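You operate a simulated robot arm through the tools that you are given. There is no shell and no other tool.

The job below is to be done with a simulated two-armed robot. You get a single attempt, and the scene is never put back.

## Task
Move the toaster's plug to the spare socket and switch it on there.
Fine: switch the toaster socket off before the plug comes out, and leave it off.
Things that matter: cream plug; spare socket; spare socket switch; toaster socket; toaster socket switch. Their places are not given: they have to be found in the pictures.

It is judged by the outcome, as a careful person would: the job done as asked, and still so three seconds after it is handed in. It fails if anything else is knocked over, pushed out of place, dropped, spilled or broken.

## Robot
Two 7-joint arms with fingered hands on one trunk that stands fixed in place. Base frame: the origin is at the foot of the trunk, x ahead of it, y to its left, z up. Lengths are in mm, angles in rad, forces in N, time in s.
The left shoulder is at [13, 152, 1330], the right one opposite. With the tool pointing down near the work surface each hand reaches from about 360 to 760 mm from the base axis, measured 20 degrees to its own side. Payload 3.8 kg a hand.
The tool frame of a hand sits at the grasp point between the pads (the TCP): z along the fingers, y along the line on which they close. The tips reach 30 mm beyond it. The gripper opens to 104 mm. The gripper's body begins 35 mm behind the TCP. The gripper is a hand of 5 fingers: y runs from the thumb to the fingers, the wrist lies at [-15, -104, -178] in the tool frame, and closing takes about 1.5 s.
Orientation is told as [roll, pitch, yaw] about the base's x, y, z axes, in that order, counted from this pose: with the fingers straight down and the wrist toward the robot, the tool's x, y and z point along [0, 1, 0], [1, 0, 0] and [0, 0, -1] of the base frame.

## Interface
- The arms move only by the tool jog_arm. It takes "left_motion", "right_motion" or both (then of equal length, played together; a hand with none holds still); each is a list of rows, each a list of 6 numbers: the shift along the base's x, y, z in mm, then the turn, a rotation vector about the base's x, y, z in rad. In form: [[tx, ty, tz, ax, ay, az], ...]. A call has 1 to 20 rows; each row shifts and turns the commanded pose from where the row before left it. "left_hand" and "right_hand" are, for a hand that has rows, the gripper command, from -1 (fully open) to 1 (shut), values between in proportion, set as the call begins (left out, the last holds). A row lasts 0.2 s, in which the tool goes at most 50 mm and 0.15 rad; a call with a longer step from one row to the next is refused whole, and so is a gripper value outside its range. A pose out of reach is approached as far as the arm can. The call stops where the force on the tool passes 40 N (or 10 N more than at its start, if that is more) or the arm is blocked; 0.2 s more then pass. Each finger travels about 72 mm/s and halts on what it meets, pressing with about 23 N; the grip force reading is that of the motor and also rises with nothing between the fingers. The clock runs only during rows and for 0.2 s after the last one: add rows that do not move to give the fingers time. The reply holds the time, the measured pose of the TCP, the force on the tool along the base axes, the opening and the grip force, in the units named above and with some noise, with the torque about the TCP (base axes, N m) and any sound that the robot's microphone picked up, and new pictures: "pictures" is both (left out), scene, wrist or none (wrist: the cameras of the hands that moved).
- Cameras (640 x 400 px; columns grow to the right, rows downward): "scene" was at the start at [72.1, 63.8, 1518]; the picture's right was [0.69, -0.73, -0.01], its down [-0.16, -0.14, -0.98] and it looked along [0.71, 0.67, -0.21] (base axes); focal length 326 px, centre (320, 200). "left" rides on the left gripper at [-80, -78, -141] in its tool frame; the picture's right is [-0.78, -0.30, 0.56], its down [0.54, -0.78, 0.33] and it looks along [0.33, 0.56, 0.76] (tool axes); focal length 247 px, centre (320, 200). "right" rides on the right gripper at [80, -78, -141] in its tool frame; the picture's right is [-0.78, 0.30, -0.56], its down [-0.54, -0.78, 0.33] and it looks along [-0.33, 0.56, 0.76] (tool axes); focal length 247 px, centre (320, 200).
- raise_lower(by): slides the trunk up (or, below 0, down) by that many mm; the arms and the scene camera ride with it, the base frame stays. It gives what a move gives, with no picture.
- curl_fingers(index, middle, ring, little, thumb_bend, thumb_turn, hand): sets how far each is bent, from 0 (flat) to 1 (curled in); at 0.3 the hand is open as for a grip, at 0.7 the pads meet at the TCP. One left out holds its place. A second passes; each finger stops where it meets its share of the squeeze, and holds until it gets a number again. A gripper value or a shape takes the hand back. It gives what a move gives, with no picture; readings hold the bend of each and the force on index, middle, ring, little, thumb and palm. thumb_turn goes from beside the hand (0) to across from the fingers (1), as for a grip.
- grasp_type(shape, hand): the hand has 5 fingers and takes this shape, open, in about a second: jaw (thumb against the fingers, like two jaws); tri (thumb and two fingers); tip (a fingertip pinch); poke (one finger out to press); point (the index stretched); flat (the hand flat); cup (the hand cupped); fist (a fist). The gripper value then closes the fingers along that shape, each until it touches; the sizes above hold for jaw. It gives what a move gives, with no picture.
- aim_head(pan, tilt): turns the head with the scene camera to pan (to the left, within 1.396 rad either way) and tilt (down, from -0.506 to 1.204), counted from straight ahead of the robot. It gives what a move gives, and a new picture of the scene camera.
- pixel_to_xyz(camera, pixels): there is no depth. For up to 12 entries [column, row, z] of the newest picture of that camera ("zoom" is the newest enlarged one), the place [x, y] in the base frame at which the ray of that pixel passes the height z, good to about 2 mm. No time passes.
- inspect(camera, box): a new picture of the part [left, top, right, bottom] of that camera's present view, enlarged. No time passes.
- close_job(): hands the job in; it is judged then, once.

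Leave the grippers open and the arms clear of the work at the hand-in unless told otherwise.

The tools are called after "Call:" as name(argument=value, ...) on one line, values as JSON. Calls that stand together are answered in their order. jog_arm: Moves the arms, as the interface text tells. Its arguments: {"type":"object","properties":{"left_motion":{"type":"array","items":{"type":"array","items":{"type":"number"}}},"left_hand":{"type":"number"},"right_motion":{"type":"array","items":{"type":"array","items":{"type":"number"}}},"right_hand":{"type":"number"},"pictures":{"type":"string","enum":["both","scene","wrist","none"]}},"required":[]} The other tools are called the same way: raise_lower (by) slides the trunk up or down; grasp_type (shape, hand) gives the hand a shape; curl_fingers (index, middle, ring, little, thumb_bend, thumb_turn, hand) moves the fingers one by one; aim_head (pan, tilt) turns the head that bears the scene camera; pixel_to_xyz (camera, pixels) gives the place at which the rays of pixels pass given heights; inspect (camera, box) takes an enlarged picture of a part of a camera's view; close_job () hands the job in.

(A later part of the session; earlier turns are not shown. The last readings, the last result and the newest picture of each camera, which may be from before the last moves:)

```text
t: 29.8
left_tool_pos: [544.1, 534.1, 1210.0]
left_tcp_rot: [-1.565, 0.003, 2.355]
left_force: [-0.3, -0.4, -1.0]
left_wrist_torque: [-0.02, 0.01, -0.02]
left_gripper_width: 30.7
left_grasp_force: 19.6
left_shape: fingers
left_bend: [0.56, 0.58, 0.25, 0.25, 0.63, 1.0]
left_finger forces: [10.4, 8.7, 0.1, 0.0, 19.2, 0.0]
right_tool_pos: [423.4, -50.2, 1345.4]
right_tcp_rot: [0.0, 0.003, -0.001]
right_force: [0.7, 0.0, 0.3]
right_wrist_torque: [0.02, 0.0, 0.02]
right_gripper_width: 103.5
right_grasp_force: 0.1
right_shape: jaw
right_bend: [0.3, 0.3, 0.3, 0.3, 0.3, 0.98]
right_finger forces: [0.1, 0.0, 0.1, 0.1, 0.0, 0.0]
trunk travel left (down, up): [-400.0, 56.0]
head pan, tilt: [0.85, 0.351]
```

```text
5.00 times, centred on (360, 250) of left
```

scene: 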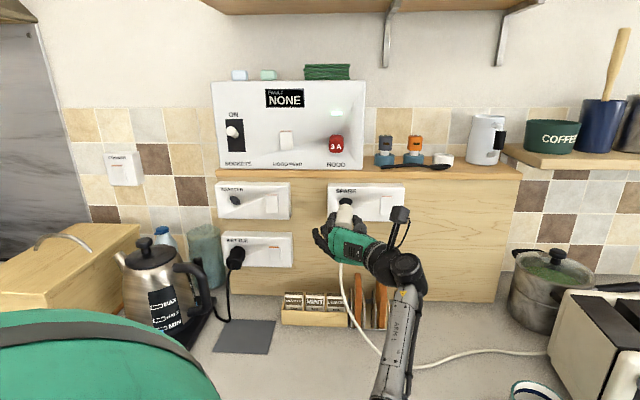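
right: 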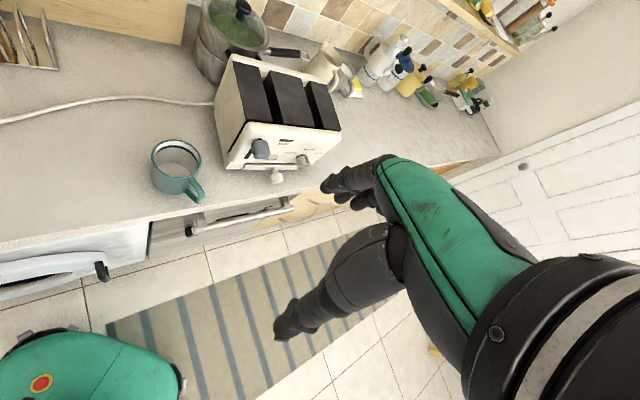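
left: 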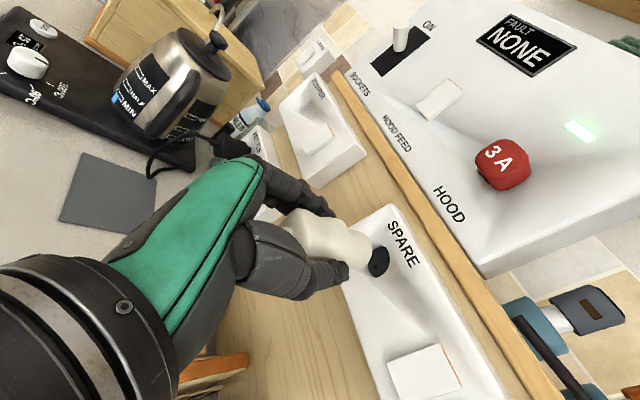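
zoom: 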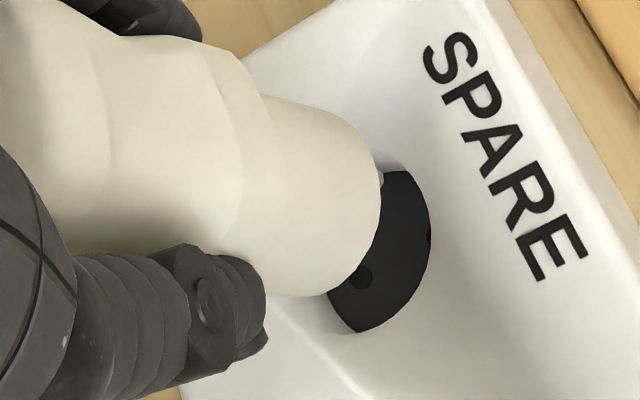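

The pins point at the holes, and the scene view shows the nose about 1.2 mm left of the hole centre; the height looks right within about 1 mm. I'll shift 1.2 mm right and push in slowly, 9 mm first, reading the forces.

Call:
jog_arm(left_motion=[[0.9, -0.9, 0, 0, 0, 0], [2.1, 2.1, 0, 0, 0, 0], [2.1, 2.1, 0, 0, 0, 0], [2.1, 2.1, 0, 0, 0, 0], [0, 0, 0, 0, 0, 0]], pictures="none")

Call:
inspect(camera="scene", box=[325, 185, 370, 230])

Call:
inspect(camera="left", box=[320, 210, 400, 290])

```text
t: 31.0
left_tool_pos: [552.5, 538.8, 1210.7]
left_tcp_rot: [-1.566, 0.004, 2.356]
left_force: [-0.5, 0.6, -0.1]
left_wrist_torque: [-0.03, -0.02, 0.01]
left_gripper_width: 30.8
left_grasp_force: 19.0
left_shape: fingers
left_bend: [0.56, 0.58, 0.25, 0.25, 0.63, 1.0]
left_finger forces: [10.5, 8.7, 0.0, 0.0, 19.2, 0.0]
right_tool_pos: [424.5, -50.0, 1346.1]
right_tcp_rot: [0.001, 0.002, -0.002]
right_force: [-0.1, 0.2, -0.1]
right_wrist_torque: [-0.01, 0.02, 0.03]
right_gripper_width: 103.4
right_grasp_force: 0.0
right_shape: jaw
right_bend: [0.3, 0.3, 0.3, 0.3, 0.3, 0.98]
right_finger forces: [0.0, 0.0, 0.1, 0.1, 0.0, 0.0]
trunk travel left (down, up): [-400.0, 56.0]
head pan, tilt: [0.85, 0.351]
```

```text
8.89 times, centred on (348, 208) of scene
```

zoom: 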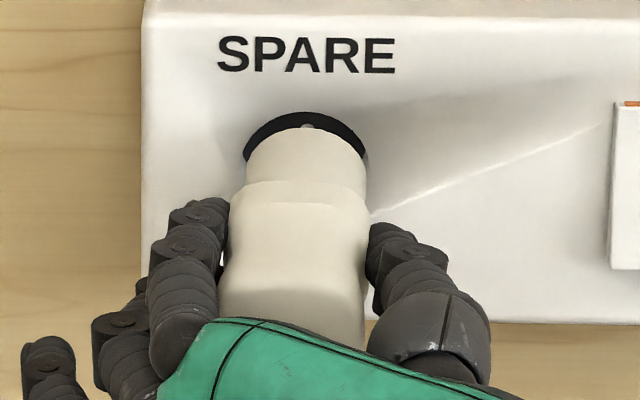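

```text
5.00 times, centred on (360, 250) of left
```

zoom: 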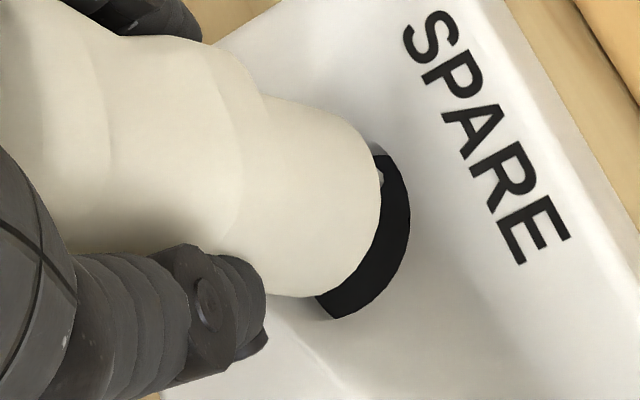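

In the scene view the nose is now centred on the hole (both at column ≈ 306). Forces are still nil. From the wrist view, the nose may be 1–3 mm high. I'll lower 1.3 mm and push in carefully another 6 mm to feel for contact.

Call:
jog_arm(left_motion=[[0, 0, -1.3, 0, 0, 0], [1.4, 1.4, 0, 0, 0, 0], [1.4, 1.4, 0, 0, 0, 0], [1.4, 1.4, 0, 0, 0, 0], [0, 0, 0, 0, 0, 0]], pictures="none")

Call:
inspect(camera="scene", box=[325, 185, 370, 230])

Call:
inspect(camera="left", box=[320, 210, 400, 290])

```text
t: 32.2
left_tool_pos: [557.1, 543.7, 1208.2]
left_tcp_rot: [-1.568, 0.004, 2.355]
left_force: [-1.0, -0.3, 0.1]
left_wrist_torque: [0.02, -0.02, 0.02]
left_gripper_width: 30.9
left_grasp_force: 18.8
left_shape: fingers
left_bend: [0.56, 0.58, 0.25, 0.25, 0.63, 1.0]
left_finger forces: [10.5, 8.7, 0.1, 0.0, 19.3, 0.0]
right_tool_pos: [423.4, -49.7, 1346.6]
right_tcp_rot: [0.001, 0.001, -0.002]
right_force: [-0.2, -0.1, 0.9]
right_wrist_torque: [0.02, -0.01, -0.01]
right_gripper_width: 103.5
right_grasp_force: 0.1
right_shape: jaw
right_bend: [0.3, 0.3, 0.3, 0.3, 0.3, 0.98]
right_finger forces: [0.1, 0.0, 0.1, 0.0, 0.0, 0.1]
trunk travel left (down, up): [-400.0, 56.0]
head pan, tilt: [0.85, 0.351]
```

```text
8.89 times, centred on (348, 208) of scene
```

zoom: 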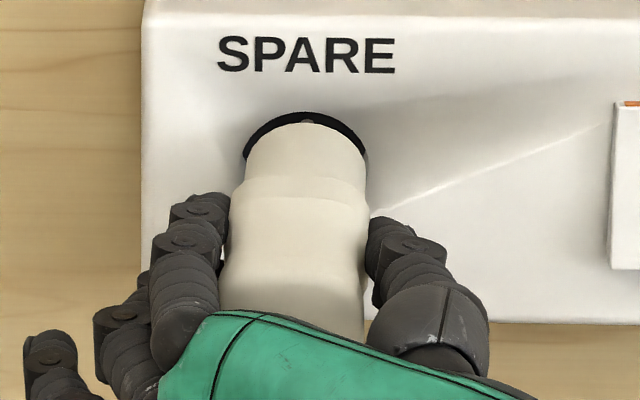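

```text
5.00 times, centred on (360, 250) of left
```

zoom: 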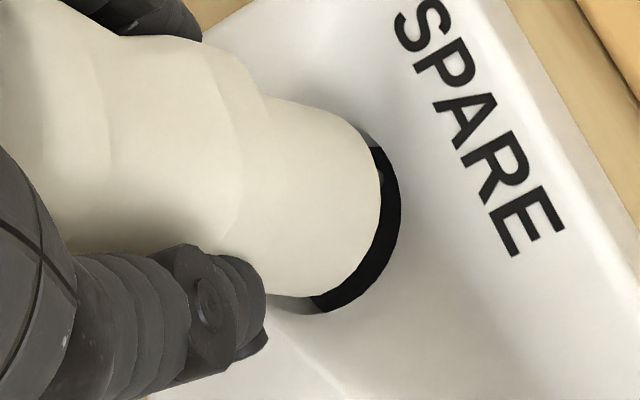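

No contact force yet and the nose is nearly concentric with the rim in both views. I'll continue pushing in 9 mm.

Call:
jog_arm(left_motion=[[1.8, 1.8, 0, 0, 0, 0], [1.8, 1.8, 0, 0, 0, 0], [1.8, 1.8, 0, 0, 0, 0], [0, 0, 0, 0, 0, 0]], pictures="none")

Call:
inspect(camera="scene", box=[325, 185, 370, 230])

Call:
inspect(camera="left", box=[320, 210, 400, 290])

```text
t: 33.2
left_tool_pos: [564.0, 548.0, 1209.7]
left_tcp_rot: [-1.57, 0.003, 2.354]
left_force: [-0.1, 0.9, 0.0]
left_wrist_torque: [-0.02, 0.01, 0.01]
left_gripper_width: 30.8
left_grasp_force: 18.9
left_shape: fingers
left_bend: [0.56, 0.58, 0.25, 0.25, 0.63, 1.0]
left_finger forces: [10.5, 8.7, 0.1, 0.0, 19.3, 0.0]
right_tool_pos: [424.0, -50.2, 1346.5]
right_tcp_rot: [0.001, 0.002, -0.001]
right_force: [-0.6, -0.1, 0.2]
right_wrist_torque: [0.01, 0.03, 0.03]
right_gripper_width: 103.4
right_grasp_force: 0.0
right_shape: jaw
right_bend: [0.3, 0.3, 0.3, 0.3, 0.3, 0.98]
right_finger forces: [0.1, 0.0, 0.1, 0.0, 0.0, 0.1]
trunk travel left (down, up): [-400.0, 56.0]
head pan, tilt: [0.85, 0.351]
```

```text
8.89 times, centred on (348, 208) of scene
```

zoom: 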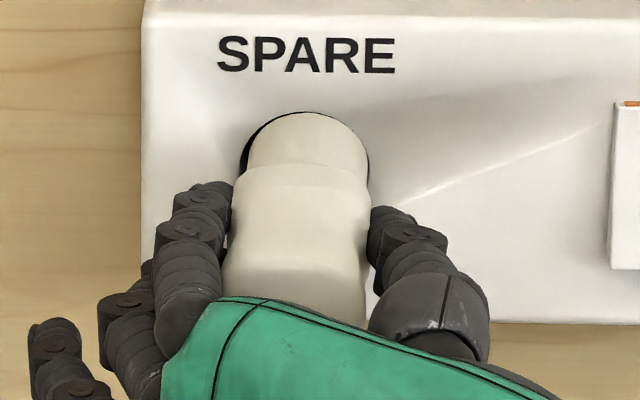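

```text
5.00 times, centred on (360, 250) of left
```

zoom: 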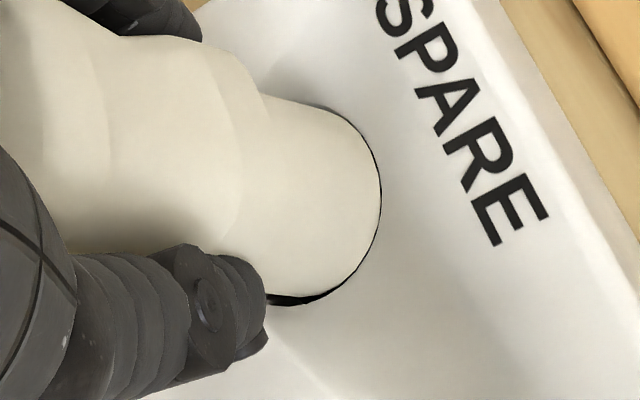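

The nose is now right at the rim, with thin, even dark slivers around it, and perhaps 0.5 mm right of centre. I'll shift 0.4 mm left and push in another 8 mm.

Call:
jog_arm(left_motion=[[1.6, 2.2, 0, 0, 0, 0], [1.9, 1.9, 0, 0, 0, 0], [1.9, 1.9, 0, 0, 0, 0], [0, 0, 0, 0, 0, 0]], pictures="none")

Call:
inspect(camera="scene", box=[325, 185, 370, 230])

Call:
inspect(camera="left", box=[320, 210, 400, 290])

```text
t: 34.2
left_tool_pos: [567.3, 555.0, 1209.9]
left_tcp_rot: [-1.567, 0.002, 2.353]
left_force: [0.8, 0.1, -0.7]
left_wrist_torque: [-0.04, 0.03, 0.01]
left_gripper_width: 30.9
left_grasp_force: 19.9
left_shape: fingers
left_bend: [0.56, 0.58, 0.25, 0.25, 0.63, 1.0]
left_finger forces: [10.5, 8.6, 0.1, 0.0, 19.2, 0.0]
right_tool_pos: [424.1, -50.0, 1345.8]
right_tcp_rot: [0.001, 0.002, 0.0]
right_force: [-0.5, -0.3, 0.8]
right_wrist_torque: [-0.02, -0.02, 0.0]
right_gripper_width: 103.5
right_grasp_force: 0.2
right_shape: jaw
right_bend: [0.3, 0.3, 0.3, 0.3, 0.3, 0.98]
right_finger forces: [0.0, 0.0, 0.1, 0.0, 0.0, 0.0]
trunk travel left (down, up): [-400.0, 56.0]
head pan, tilt: [0.85, 0.351]
```

```text
8.89 times, centred on (348, 208) of scene
```

zoom: 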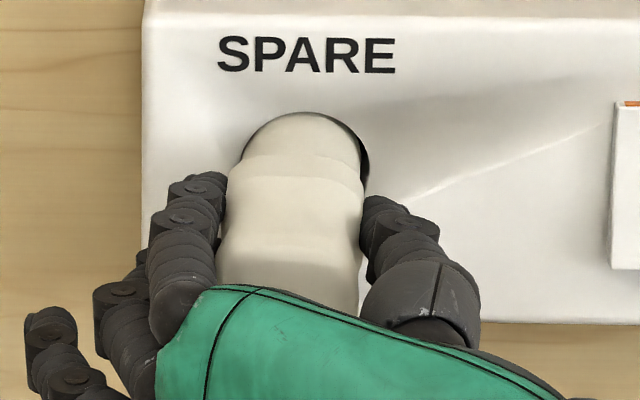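

```text
5.00 times, centred on (360, 250) of left
```

zoom: 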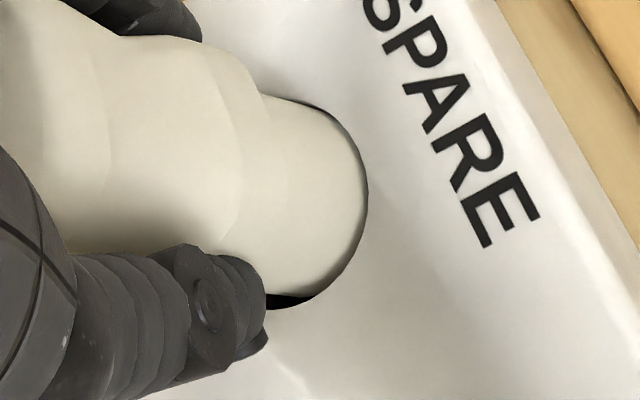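

The nose has gone a few millimetres in without force; a small crescent now shows on the right, so I'll shift 0.7 mm right and push 6 mm further.

Call:
jog_arm(left_motion=[[0.5, -0.5, 0, 0, 0, 0], [1.4, 1.4, 0, 0, 0, 0], [1.4, 1.4, 0, 0, 0, 0], [1.4, 1.4, 0, 0, 0, 0], [0, 0, 0, 0, 0, 0]], pictures="none")

Call:
inspect(camera="scene", box=[325, 185, 370, 230])

Call:
inspect(camera="left", box=[320, 210, 400, 290])

```text
t: 35.4
left_tool_pos: [573.2, 557.9, 1208.7]
left_tcp_rot: [-1.566, 0.002, 2.356]
left_force: [-1.0, -0.4, 0.5]
left_wrist_torque: [0.03, -0.01, -0.01]
left_gripper_width: 30.7
left_grasp_force: 18.8
left_shape: fingers
left_bend: [0.56, 0.58, 0.25, 0.25, 0.63, 1.0]
left_finger forces: [10.4, 8.6, 0.0, 0.0, 19.5, 0.1]
right_tool_pos: [423.0, -49.8, 1346.4]
right_tcp_rot: [0.0, 0.003, -0.003]
right_force: [-1.0, 0.1, 0.4]
right_wrist_torque: [0.0, -0.02, 0.0]
right_gripper_width: 103.6
right_grasp_force: 0.0
right_shape: jaw
right_bend: [0.3, 0.3, 0.3, 0.3, 0.3, 0.98]
right_finger forces: [0.0, 0.1, 0.0, 0.0, 0.0, 0.0]
trunk travel left (down, up): [-400.0, 56.0]
head pan, tilt: [0.85, 0.351]
```

```text
8.89 times, centred on (348, 208) of scene
```

zoom: 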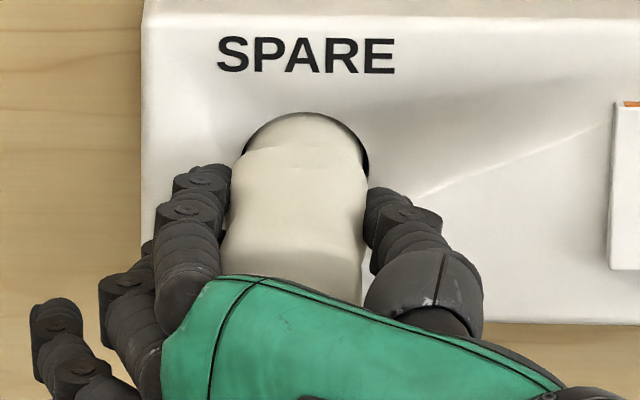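

```text
5.00 times, centred on (360, 250) of left
```

zoom: 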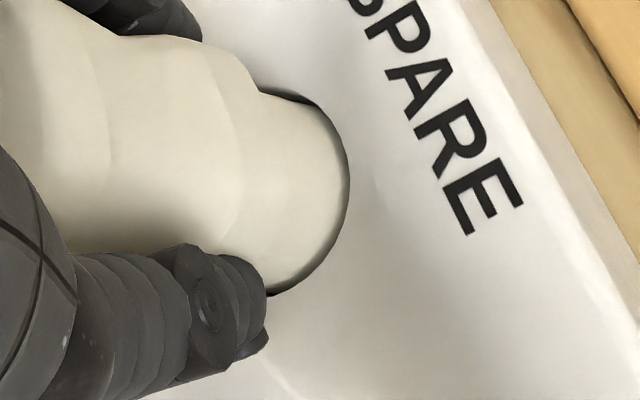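

The nose keeps sliding in freely (TCP w 800, seated was ≈ 808–810). I'll press on another 8 mm, reading the force.

Call:
jog_arm(left_motion=[[1.4, 1.4, 0, 0, 0, 0], [1.4, 1.4, 0, 0, 0, 0], [1.4, 1.4, 0, 0, 0, 0], [1.4, 1.4, 0, 0, 0, 0], [0, 0, 0, 0, 0, 0]], pictures="none")

Call:
inspect(camera="scene", box=[325, 185, 370, 230])

Call:
inspect(camera="left", box=[320, 210, 400, 290])

```text
t: 36.6
left_tool_pos: [576.8, 561.3, 1211.4]
left_tcp_rot: [-1.569, 0.004, 2.354]
left_force: [-7.1, -9.7, -2.0]
left_wrist_torque: [-0.16, 0.12, -0.05]
left_gripper_width: 30.9
left_grasp_force: 20.7
left_shape: fingers
left_bend: [0.56, 0.58, 0.25, 0.25, 0.63, 1.0]
left_finger forces: [9.6, 9.7, 0.0, 0.0, 22.2, 0.1]
right_tool_pos: [422.2, -52.0, 1347.0]
right_tcp_rot: [0.002, 0.0, -0.001]
right_force: [-0.1, -0.2, 0.1]
right_wrist_torque: [0.02, 0.0, -0.03]
right_gripper_width: 103.5
right_grasp_force: 0.1
right_shape: jaw
right_bend: [0.3, 0.3, 0.3, 0.3, 0.3, 0.98]
right_finger forces: [0.1, 0.0, 0.1, 0.1, 0.0, 0.0]
trunk travel left (down, up): [-400.0, 56.0]
head pan, tilt: [0.85, 0.351]
```

```text
8.89 times, centred on (348, 208) of scene
```

zoom: 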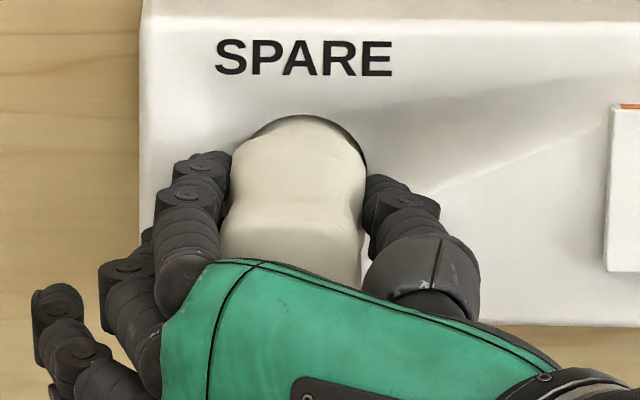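

```text
5.00 times, centred on (360, 250) of left
```

zoom: 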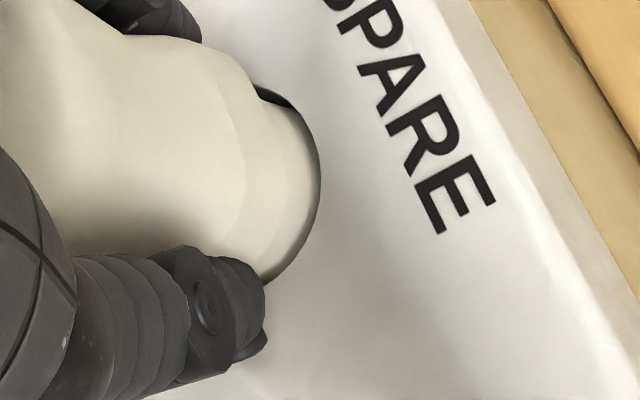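

Resistance of about 12 N now, at TCP w 805. I'll compare with how the plug looked when seated in TOASTER (in that same wrist zoom, the rim's right edge was at (371,195)).

Call:
inspect(camera="left", box=[230, 140, 430, 360])

Call:
inspect(camera="scene", box=[290, 160, 410, 280])

```text
1.82 times, centred on (330, 250) of left
```

zoom: 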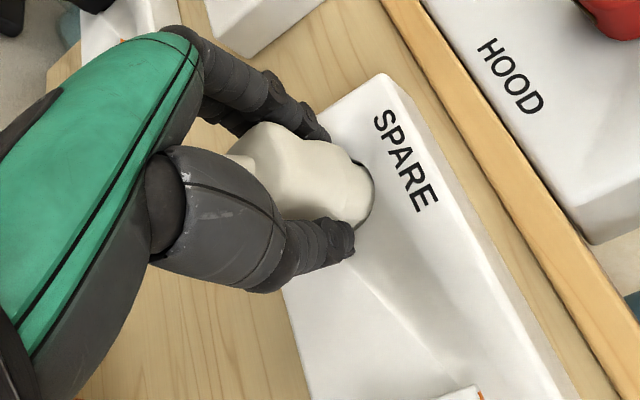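

```text
3.33 times, centred on (350, 220) of scene
```

zoom: 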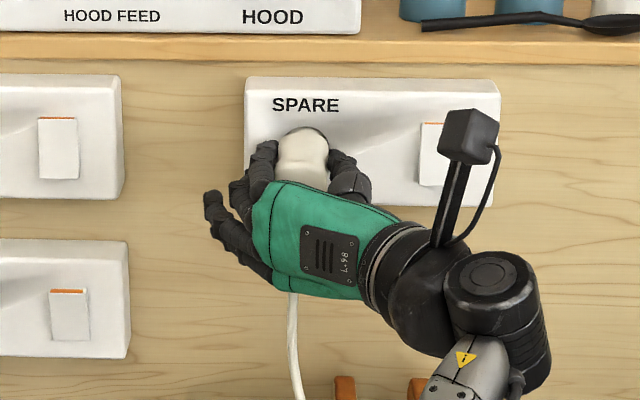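

The look nearly matches the seated plug in TOASTER (the rim edge at (373,190), same short neck showing). I'll press a little more, about 5 mm of command, to make sure it's home.

Call:
jog_arm(left_motion=[[1.1, 1.1, 0, 0, 0, 0], [1.1, 1.1, 0, 0, 0, 0], [1.1, 1.1, 0, 0, 0, 0], [0, 0, 0, 0, 0, 0]], pictures="none")

Call:
inspect(camera="scene", box=[325, 185, 370, 230])

Call:
inspect(camera="left", box=[320, 210, 400, 290])

```text
t: 37.6
left_tool_pos: [577.5, 564.8, 1211.7]
left_tcp_rot: [-1.568, 0.004, 2.354]
left_force: [-13.6, -15.2, -5.1]
left_wrist_torque: [-0.26, 0.18, 0.33]
left_gripper_width: 30.6
left_grasp_force: 28.0
left_shape: fingers
left_bend: [0.56, 0.57, 0.25, 0.25, 0.63, 1.0]
left_finger forces: [10.1, 23.1, 0.0, 0.0, 22.0, 0.1]
right_tool_pos: [421.6, -53.0, 1347.2]
right_tcp_rot: [0.003, -0.002, -0.001]
right_force: [0.4, -0.2, 0.7]
right_wrist_torque: [0.03, 0.03, 0.02]
right_gripper_width: 103.6
right_grasp_force: 0.0
right_shape: jaw
right_bend: [0.3, 0.3, 0.3, 0.3, 0.3, 0.98]
right_finger forces: [0.0, 0.0, 0.0, 0.1, 0.0, 0.1]
trunk travel left (down, up): [-400.0, 56.0]
head pan, tilt: [0.85, 0.351]
```

```text
8.89 times, centred on (348, 208) of scene
```

zoom: 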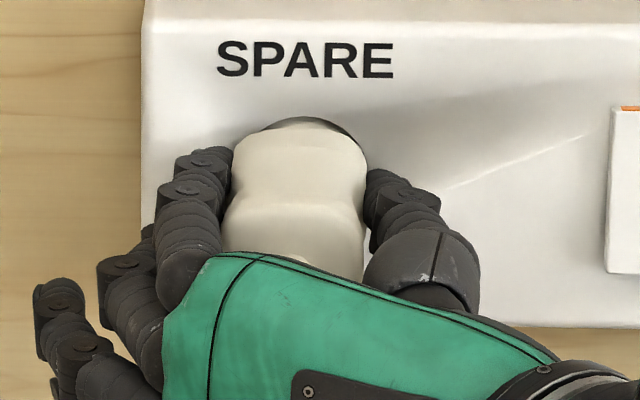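

```text
5.00 times, centred on (360, 250) of left
```

zoom: 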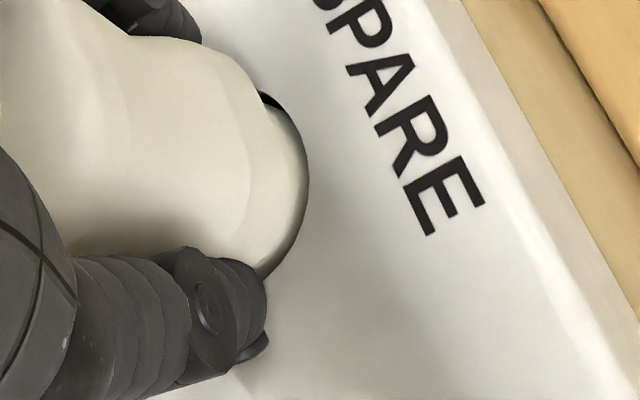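

It's still moving in against about 20 N (rim edge now at x ≈ 308 in the zoom, so about 3 mm deeper). I'll push a bit more until it stops.

Call:
jog_arm(left_motion=[[1.1, 1.1, 0, 0, 0, 0], [1.1, 1.1, 0, 0, 0, 0], [1.1, 1.1, 0, 0, 0, 0], [0, 0, 0, 0, 0, 0]], pictures="none")

Call:
inspect(camera="scene", box=[325, 185, 370, 230])

Call:
inspect(camera="left", box=[320, 210, 400, 290])

```text
t: 38.6
left_tool_pos: [580.1, 564.8, 1213.0]
left_tcp_rot: [-1.57, 0.003, 2.359]
left_force: [-19.5, -19.2, -0.9]
left_wrist_torque: [0.01, 0.02, 0.63]
left_gripper_width: 30.7
left_grasp_force: 34.0
left_shape: fingers
left_bend: [0.56, 0.57, 0.25, 0.25, 0.63, 1.0]
left_finger forces: [24.0, 22.9, 0.0, 0.0, 21.1, 0.0]
right_tool_pos: [419.8, -54.8, 1348.2]
right_tcp_rot: [0.004, -0.003, -0.003]
right_force: [0.5, -0.3, 1.2]
right_wrist_torque: [0.01, 0.0, -0.02]
right_gripper_width: 103.5
right_grasp_force: 0.1
right_shape: jaw
right_bend: [0.3, 0.3, 0.3, 0.3, 0.3, 0.98]
right_finger forces: [0.0, 0.0, 0.0, 0.0, 0.0, 0.1]
trunk travel left (down, up): [-400.0, 56.0]
head pan, tilt: [0.85, 0.351]
stopped in row 4 (left hand): the force on the tool passed its limit at 41 N (the readings are from after the stop); the commanded pose is now the measured one
```

```text
8.89 times, centred on (348, 208) of scene
```

zoom: 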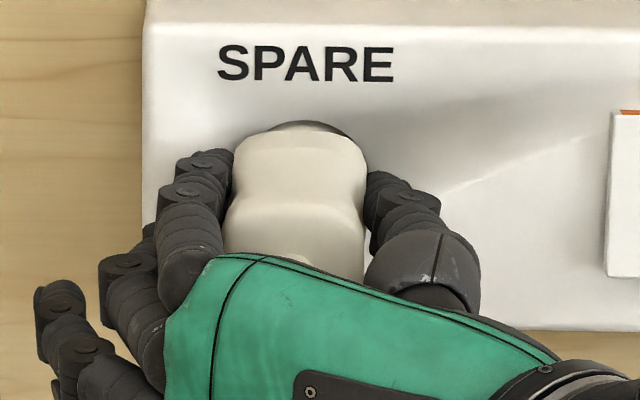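

```text
5.00 times, centred on (360, 250) of left
```

zoom: 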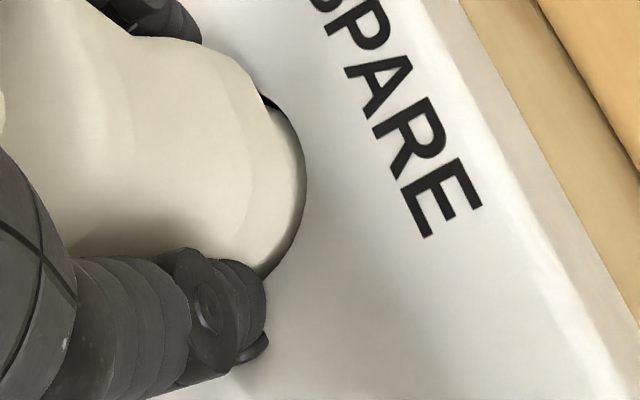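

The push stopped at the 40 N limit with the plug held firm, so it appears to be home. I'll open the index, middle and thumb, and compare the plug with the TOASTER-seated picture from the same relative hand position.

Call:
curl_fingers(hand="left", index=0.3, middle=0.3, ring=0.3, little=0.3, thumb_bend=0.3)

Call:
jog_arm(left_motion=[[0, 0, 0, 0, 0, 0]], pictures="none")

Call:
inspect(camera="left", box=[230, 140, 430, 360])

Call:
inspect(camera="scene", box=[320, 170, 410, 230])

```text
t: 39.6
left_tool_pos: [582.5, 569.0, 1209.4]
left_tcp_rot: [-1.565, 0.008, 2.356]
left_force: [-0.6, -1.5, -0.6]
left_wrist_torque: [-0.02, 0.04, -0.07]
left_gripper_width: 103.2
left_grasp_force: 1.1
left_shape: fingers
left_bend: [0.3, 0.3, 0.3, 0.3, 0.3, 0.97]
left_finger forces: [0.0, 0.0, 0.0, 0.1, 1.3, 0.0]
right_tool_pos: [422.8, -51.2, 1346.5]
right_tcp_rot: [0.001, 0.0, -0.002]
right_force: [-0.5, 0.1, -0.2]
right_wrist_torque: [0.02, 0.0, 0.0]
right_gripper_width: 103.7
right_grasp_force: 0.1
right_shape: jaw
right_bend: [0.3, 0.3, 0.3, 0.3, 0.3, 0.98]
right_finger forces: [0.1, 0.1, 0.0, 0.0, 0.0, 0.0]
trunk travel left (down, up): [-400.0, 56.0]
head pan, tilt: [0.85, 0.351]
```

```text
t: 40.0
left_tool_pos: [582.8, 570.2, 1210.8]
left_tcp_rot: [-1.566, 0.004, 2.356]
left_force: [-0.2, -1.2, 0.7]
left_wrist_torque: [0.02, -0.03, -0.11]
left_gripper_width: 103.3
left_grasp_force: 0.9
left_shape: fingers
left_bend: [0.3, 0.3, 0.3, 0.3, 0.3, 0.97]
left_finger forces: [0.0, 0.0, 0.0, 0.0, 2.0, 0.0]
right_tool_pos: [423.9, -50.7, 1346.7]
right_tcp_rot: [0.001, 0.002, -0.002]
right_force: [0.1, 0.3, -0.6]
right_wrist_torque: [-0.02, 0.0, 0.02]
right_gripper_width: 103.6
right_grasp_force: 0.1
right_shape: jaw
right_bend: [0.3, 0.3, 0.3, 0.3, 0.3, 0.98]
right_finger forces: [0.2, 0.0, 0.0, 0.0, 0.0, 0.0]
trunk travel left (down, up): [-400.0, 56.0]
head pan, tilt: [0.85, 0.351]
```

```text
1.82 times, centred on (330, 250) of left
```

zoom: 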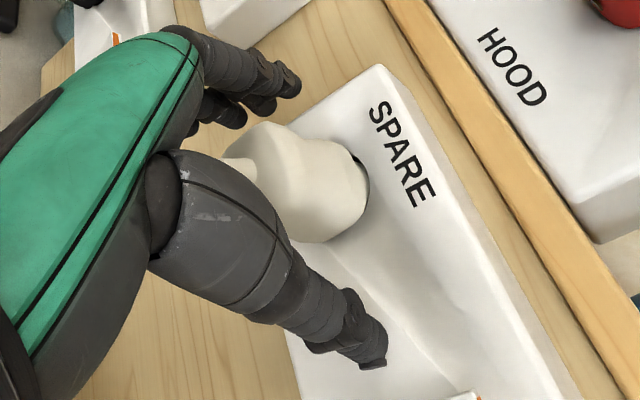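

```text
6.67 times, centred on (365, 200) of scene
```

zoom: 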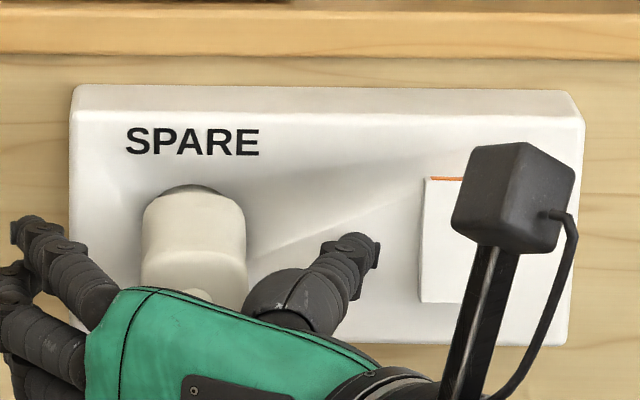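

The plug sits in SPARE at least as deep as it did in TOASTER. The thumb tip just brushes the plate (2 N), so I'll now back straight out, slowly at first, and check that the plug stays.

Call:
jog_arm(left_motion=[[-4, -4, 0, 0, 0, 0], [-8, -8, 0, 0, 0, 0], [-10, -10, 0, 0, 0, 0], [-10, -10, 0, 0, 0, 0], [-10, -10, 0, 0, 0, 0], [-10, -10, 0, 0, 0, 0], [-8, -8, 0, 0, 0, 0]], pictures="both")

Call:
inspect(camera="left", box=[230, 140, 430, 360])

Call:
inspect(camera="scene", box=[310, 170, 430, 280])

```text
t: 41.6
left_tool_pos: [525.8, 507.8, 1209.8]
left_tcp_rot: [-1.565, 0.004, 2.357]
left_force: [0.4, 0.3, 0.9]
left_wrist_torque: [0.0, 0.01, -0.01]
left_gripper_width: 103.1
left_grasp_force: 0.1
left_shape: fingers
left_bend: [0.3, 0.3, 0.3, 0.3, 0.3, 0.97]
left_finger forces: [0.0, 0.1, 0.0, 0.0, 0.0, 0.1]
right_tool_pos: [423.9, -50.0, 1345.2]
right_tcp_rot: [0.0, 0.001, -0.002]
right_force: [-0.4, -0.3, -0.3]
right_wrist_torque: [-0.04, 0.01, 0.05]
right_gripper_width: 103.3
right_grasp_force: 0.2
right_shape: jaw
right_bend: [0.3, 0.3, 0.3, 0.3, 0.3, 0.98]
right_finger forces: [0.0, 0.0, 0.0, 0.0, 0.1, 0.0]
trunk travel left (down, up): [-400.0, 56.0]
head pan, tilt: [0.85, 0.351]
```

scene: 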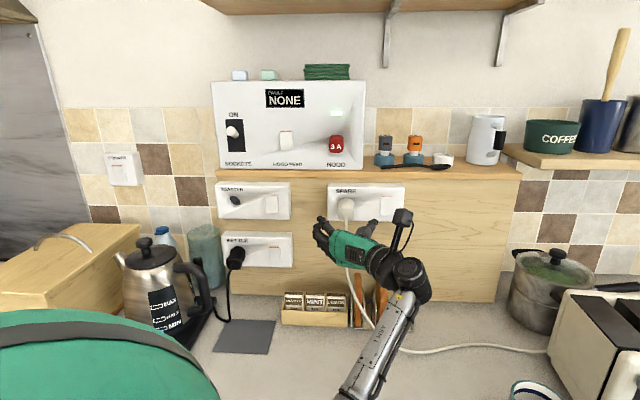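
left: 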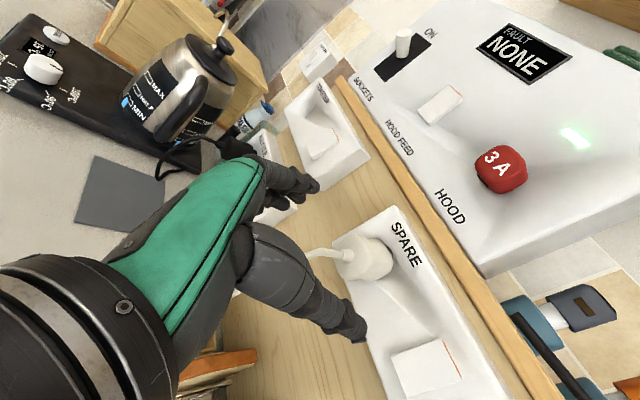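

```text
1.82 times, centred on (330, 250) of left
```

zoom: 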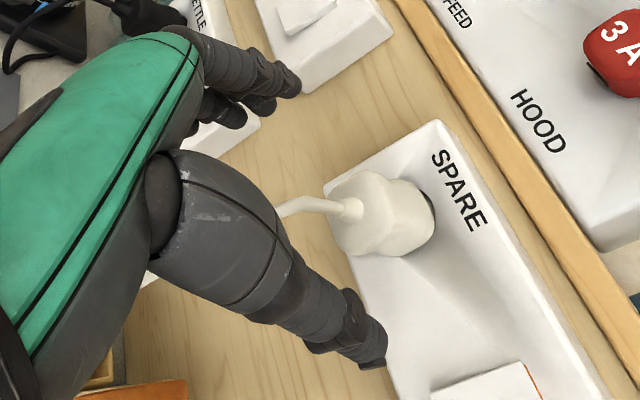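

```text
3.64 times, centred on (370, 225) of scene
```

zoom: 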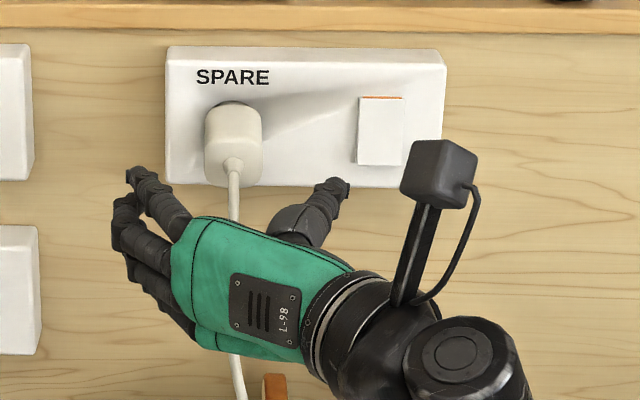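

The plug is seated in SPARE with its cable hanging down. Before turning to the switch I'll lift the hand 90 mm so the fingers pass above the cable. Then I'll move right and turn the hand about 30° clockwise, so the arm needn't stretch as far to the SPARE switch at u ≈ 108.

Call:
jog_arm(left_motion=[[0, 0, 30, 0, 0, 0], [0, 0, 30, 0, 0, 0], [0, 0, 30, 0, 0, 0], [15.8, -20.2, 0, 0, 0, -0.105], [15.8, -20.2, 0, 0, 0, -0.105], [15.8, -20.2, 0, 0, 0, -0.105], [15.8, -20.2, 0, 0, 0, -0.105], [15.8, -20.2, 0, 0, 0, -0.105]], pictures="both")

```text
t: 43.4
left_tool_pos: [600.3, 407.4, 1298.8]
left_tcp_rot: [-1.564, 0.005, 1.83]
left_force: [0.0, -1.1, -0.6]
left_wrist_torque: [-0.03, 0.0, 0.01]
left_gripper_width: 103.4
left_grasp_force: 0.0
left_shape: fingers
left_bend: [0.3, 0.3, 0.3, 0.3, 0.3, 0.97]
left_finger forces: [0.1, 0.0, 0.1, 0.0, 0.0, 0.0]
right_tool_pos: [424.0, -51.0, 1345.6]
right_tcp_rot: [0.001, 0.003, -0.002]
right_force: [-0.3, -0.9, -0.3]
right_wrist_torque: [0.0, -0.01, -0.02]
right_gripper_width: 103.6
right_grasp_force: 0.0
right_shape: jaw
right_bend: [0.3, 0.3, 0.3, 0.3, 0.3, 0.98]
right_finger forces: [0.1, 0.0, 0.1, 0.0, 0.0, 0.0]
trunk travel left (down, up): [-400.0, 56.0]
head pan, tilt: [0.85, 0.351]
```

scene: 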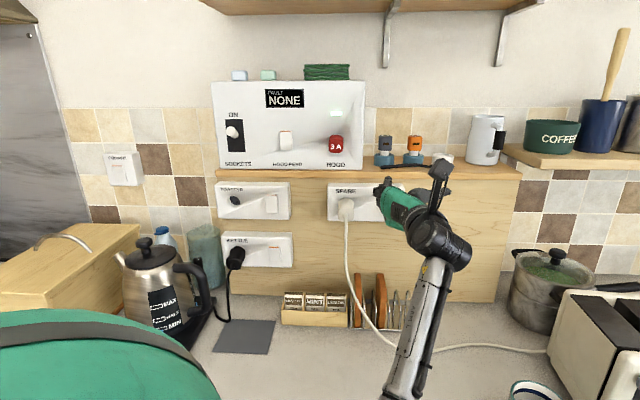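
left: 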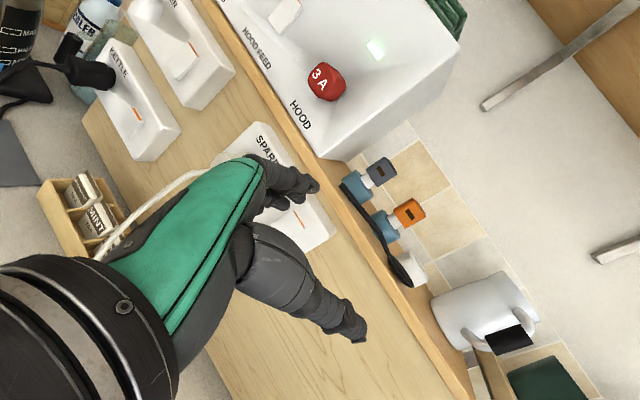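

The hand is at u 136, w 713, turned 30° clockwise, clear of the cable. Now I'll set the same one-finger shape as before: poke, then only the index out.

Call:
grasp_type(hand="left", shape="poke")

Call:
curl_fingers(hand="left", index=0.32, middle=1.0, ring=1.0, little=1.0, thumb_bend=1.0)

Call:
inspect(camera="left", box=[220, 120, 380, 280])

Call:
inspect(camera="scene", box=[320, 160, 440, 260])

```text
t: 44.3
left_tool_pos: [601.8, 408.7, 1300.3]
left_tcp_rot: [-1.564, 0.005, 1.83]
left_force: [-0.3, -0.2, -0.3]
left_wrist_torque: [0.01, 0.01, 0.01]
left_gripper_width: 0.0
left_grasp_force: 0.1
left_shape: poke
left_bend: [0.7, 0.7, 0.99, 0.99, 1.0, 1.0]
left_finger forces: [0.0, 0.0, 0.1, 0.0, 0.0, 0.0]
right_tool_pos: [423.9, -50.4, 1345.0]
right_tcp_rot: [0.0, 0.002, -0.003]
right_force: [0.9, -1.2, -0.1]
right_wrist_torque: [0.0, -0.01, -0.02]
right_gripper_width: 103.5
right_grasp_force: 0.1
right_shape: jaw
right_bend: [0.3, 0.3, 0.3, 0.3, 0.3, 0.98]
right_finger forces: [0.0, 0.1, 0.0, 0.0, 0.0, 0.0]
trunk travel left (down, up): [-400.0, 56.0]
head pan, tilt: [0.85, 0.351]
```

```text
t: 45.3
left_tool_pos: [600.7, 408.8, 1298.6]
left_tcp_rot: [-1.564, 0.005, 1.83]
left_force: [0.2, 0.2, 0.4]
left_wrist_torque: [0.02, 0.02, 0.01]
left_gripper_width: 27.9
left_grasp_force: 0.1
left_shape: fingers
left_bend: [0.29, 1.0, 1.0, 1.0, 1.0, 1.0]
left_finger forces: [0.1, 0.1, 0.0, 0.0, 0.1, 0.0]
right_tool_pos: [424.6, -50.2, 1346.2]
right_tcp_rot: [0.0, 0.002, -0.002]
right_force: [0.2, 0.2, -0.9]
right_wrist_torque: [-0.01, 0.01, -0.01]
right_gripper_width: 103.9
right_grasp_force: 0.0
right_shape: jaw
right_bend: [0.3, 0.3, 0.3, 0.3, 0.3, 0.98]
right_finger forces: [0.0, 0.0, 0.0, 0.1, 0.0, 0.0]
trunk travel left (down, up): [-400.0, 56.0]
head pan, tilt: [0.85, 0.351]
```

```text
2.50 times, centred on (300, 200) of left
```

zoom: 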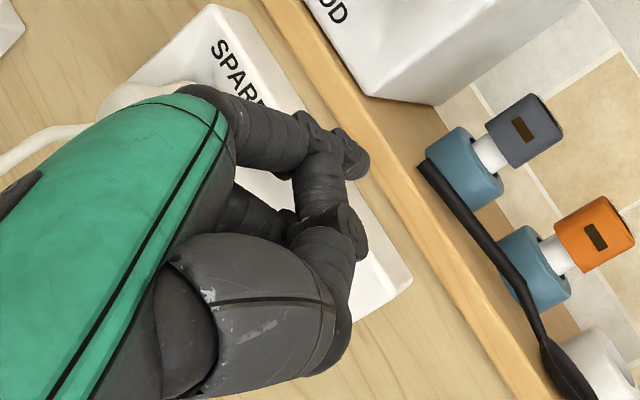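

```text
4.00 times, centred on (380, 210) of scene
```

zoom: 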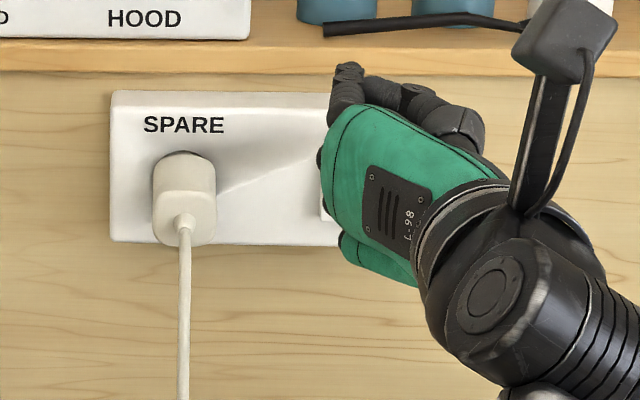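

Only the index stands out (bend 0.29), tip at about tool [−11, 47, 23]. The bottom half of the SPARE switch is at u 108, z ≈ 1201. I'll lower the hand to z 1190 and then go forward to a standoff of about 25 mm.

Call:
jog_arm(left_motion=[[0, 0, -27.2, 0, 0, 0], [0, 0, -27.2, 0, 0, 0], [0, 0, -27.2, 0, 0, 0], [0, 0, -27.2, 0, 0, 0], [13.3, 13.3, 0, 0, 0, 0], [13.3, 13.3, 0, 0, 0, 0], [13.3, 13.3, 0, 0, 0, 0], [0, 0, 0, 0, 0, 0]], pictures="both")

Call:
inspect(camera="left", box=[220, 120, 380, 280])

Call:
inspect(camera="scene", box=[340, 170, 440, 240])

```text
t: 47.1
left_tool_pos: [644.4, 450.3, 1191.2]
left_tcp_rot: [-1.565, 0.004, 1.829]
left_force: [0.5, -0.1, 0.0]
left_wrist_torque: [-0.02, 0.03, 0.01]
left_gripper_width: 27.7
left_grasp_force: 0.1
left_shape: fingers
left_bend: [0.29, 1.0, 1.0, 1.0, 1.0, 1.0]
left_finger forces: [0.0, 0.0, 0.0, 0.0, 0.0, 0.0]
right_tool_pos: [423.5, -50.5, 1346.3]
right_tcp_rot: [0.0, -0.001, -0.001]
right_force: [0.2, 0.6, 0.1]
right_wrist_torque: [-0.02, -0.03, 0.0]
right_gripper_width: 103.8
right_grasp_force: 0.0
right_shape: jaw
right_bend: [0.3, 0.3, 0.3, 0.3, 0.3, 0.98]
right_finger forces: [0.0, 0.0, 0.0, 0.1, 0.1, 0.0]
trunk travel left (down, up): [-400.0, 56.0]
head pan, tilt: [0.85, 0.351]
```

scene: 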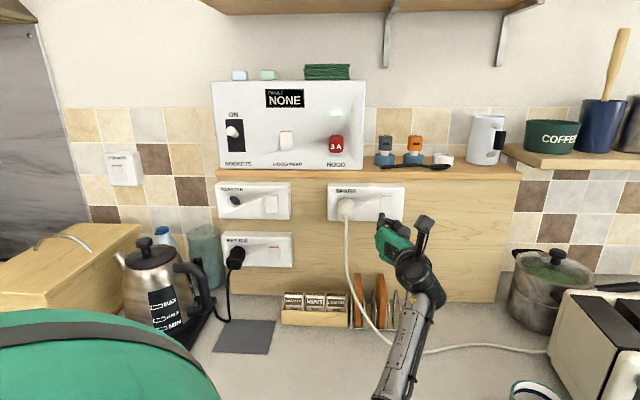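
left: 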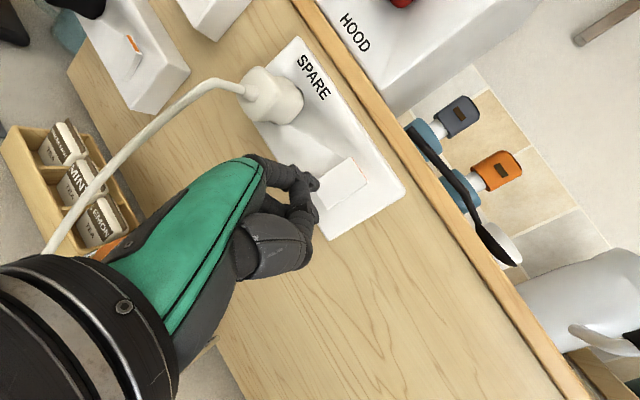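

```text
2.50 times, centred on (300, 200) of left
```

zoom: 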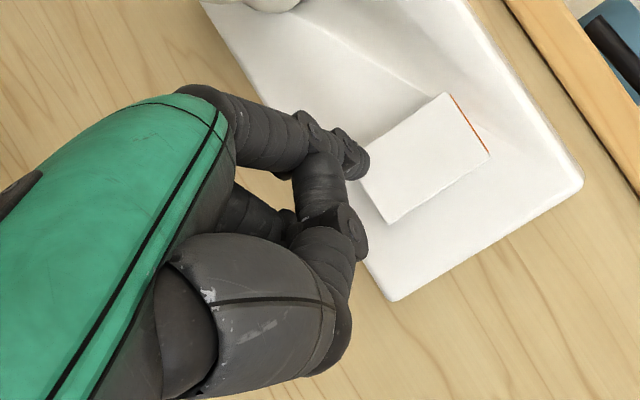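

```text
5.71 times, centred on (390, 205) of scene
```

zoom: 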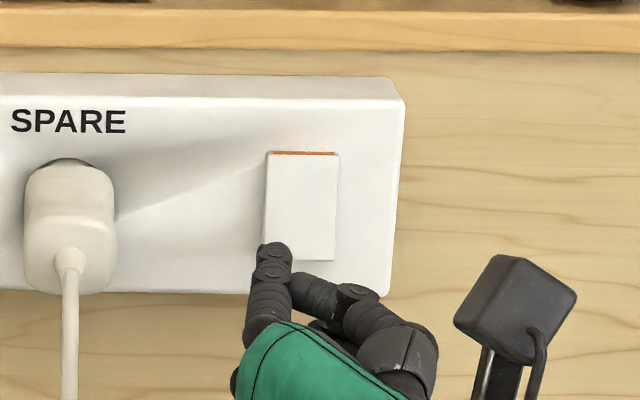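

The tip is at scene-zoom (274,248); projected onto the wall it would land at the switch's left edge, about 13 mm too far left, and at a good height in the bottom half. I'll shift 13 mm right and 2 mm down and look again.

Call:
jog_arm(left_motion=[[4.6, -4.6, -1, 0, 0, 0], [4.6, -4.6, -1, 0, 0, 0], [0, 0, 0, 0, 0, 0]], pictures="none")

Call:
inspect(camera="left", box=[220, 120, 380, 280])

Call:
inspect(camera="scene", box=[340, 170, 440, 240])

```text
t: 47.9
left_tool_pos: [651.9, 438.9, 1189.1]
left_tcp_rot: [-1.566, 0.003, 1.829]
left_force: [0.1, -0.3, 0.0]
left_wrist_torque: [-0.03, -0.03, -0.04]
left_gripper_width: 27.7
left_grasp_force: 0.0
left_shape: fingers
left_bend: [0.29, 1.0, 1.0, 1.0, 1.0, 1.0]
left_finger forces: [0.1, 0.1, 0.0, 0.0, 0.1, 0.0]
right_tool_pos: [423.8, -50.6, 1346.2]
right_tcp_rot: [0.0, 0.002, 0.0]
right_force: [1.1, -0.5, 0.2]
right_wrist_torque: [0.01, 0.0, 0.03]
right_gripper_width: 103.6
right_grasp_force: 0.1
right_shape: jaw
right_bend: [0.3, 0.3, 0.3, 0.3, 0.3, 0.98]
right_finger forces: [0.1, 0.1, 0.1, 0.0, 0.0, 0.1]
trunk travel left (down, up): [-400.0, 56.0]
head pan, tilt: [0.85, 0.351]
```

```text
2.50 times, centred on (300, 200) of left
```

zoom: 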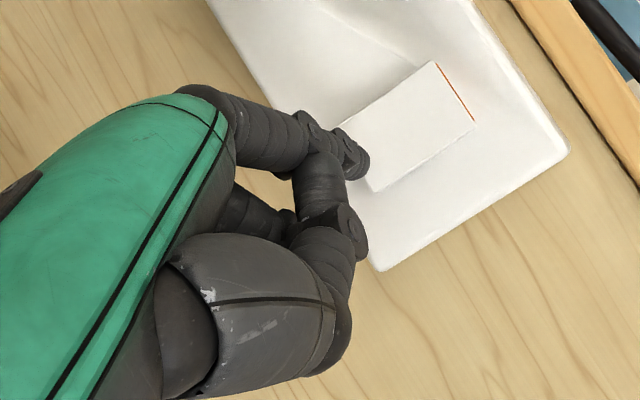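

```text
5.71 times, centred on (390, 205) of scene
```

zoom: 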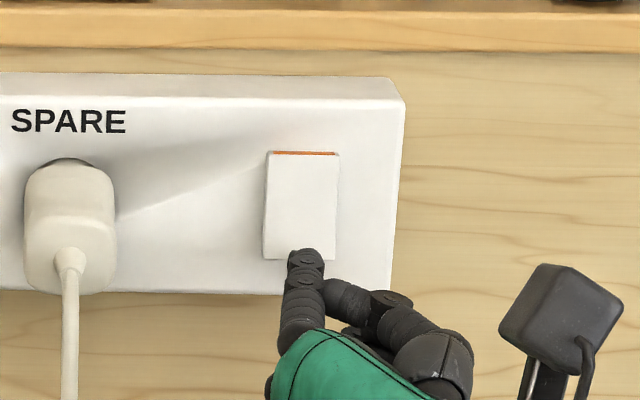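

Now the tip projects onto the switch at about (299,237) in this zoom: centred, in the lower quarter. I'll push straight forward in small steps.

Call:
jog_arm(left_motion=[[3.5, 3.5, 0, 0, 0, 0], [3.5, 3.5, 0, 0, 0, 0], [3.5, 3.5, 0, 0, 0, 0], [2, 2, 0, 0, 0, 0]], pictures="none")

Call:
inspect(camera="left", box=[220, 120, 380, 280])

Call:
inspect(camera="scene", box=[340, 170, 440, 240])

```text
t: 49.1
left_tool_pos: [659.9, 442.6, 1191.9]
left_tcp_rot: [-1.568, 0.003, 1.83]
left_force: [-28.7, -25.7, -2.3]
left_wrist_torque: [0.04, -0.2, 1.9]
left_gripper_width: 27.5
left_grasp_force: 19.4
left_shape: fingers
left_bend: [0.3, 1.0, 1.0, 1.0, 0.99, 1.0]
left_finger forces: [38.6, 0.0, 0.1, 0.0, 0.0, 0.0]
right_tool_pos: [417.9, -56.0, 1349.0]
right_tcp_rot: [0.005, -0.005, -0.001]
right_force: [0.0, 0.4, 0.4]
right_wrist_torque: [-0.01, 0.0, 0.0]
right_gripper_width: 103.8
right_grasp_force: 0.1
right_shape: jaw
right_bend: [0.3, 0.3, 0.3, 0.3, 0.3, 0.98]
right_finger forces: [0.1, 0.1, 0.1, 0.1, 0.1, 0.0]
trunk travel left (down, up): [-400.0, 56.0]
head pan, tilt: [0.85, 0.351]
stopped in row 4 (left hand): the force on the tool passed its limit at 43 N (the readings are from after the stop); the commanded pose is now the measured one
```

```text
2.50 times, centred on (300, 200) of left
```

zoom: 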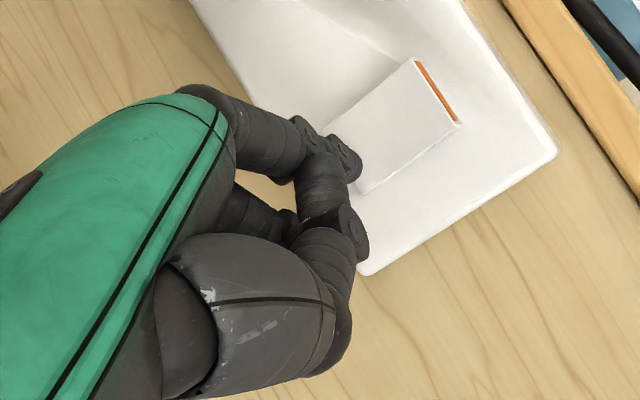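

```text
5.71 times, centred on (390, 205) of scene
```

zoom: 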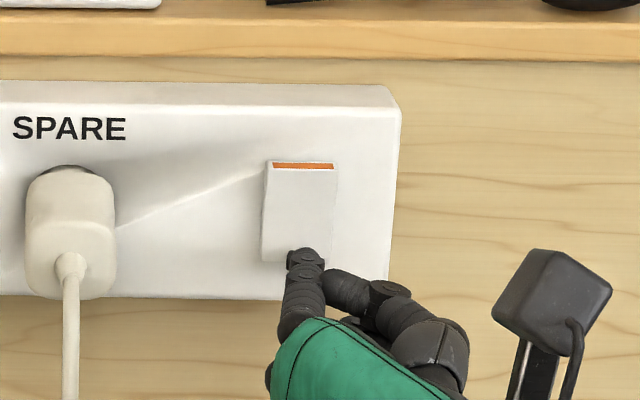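

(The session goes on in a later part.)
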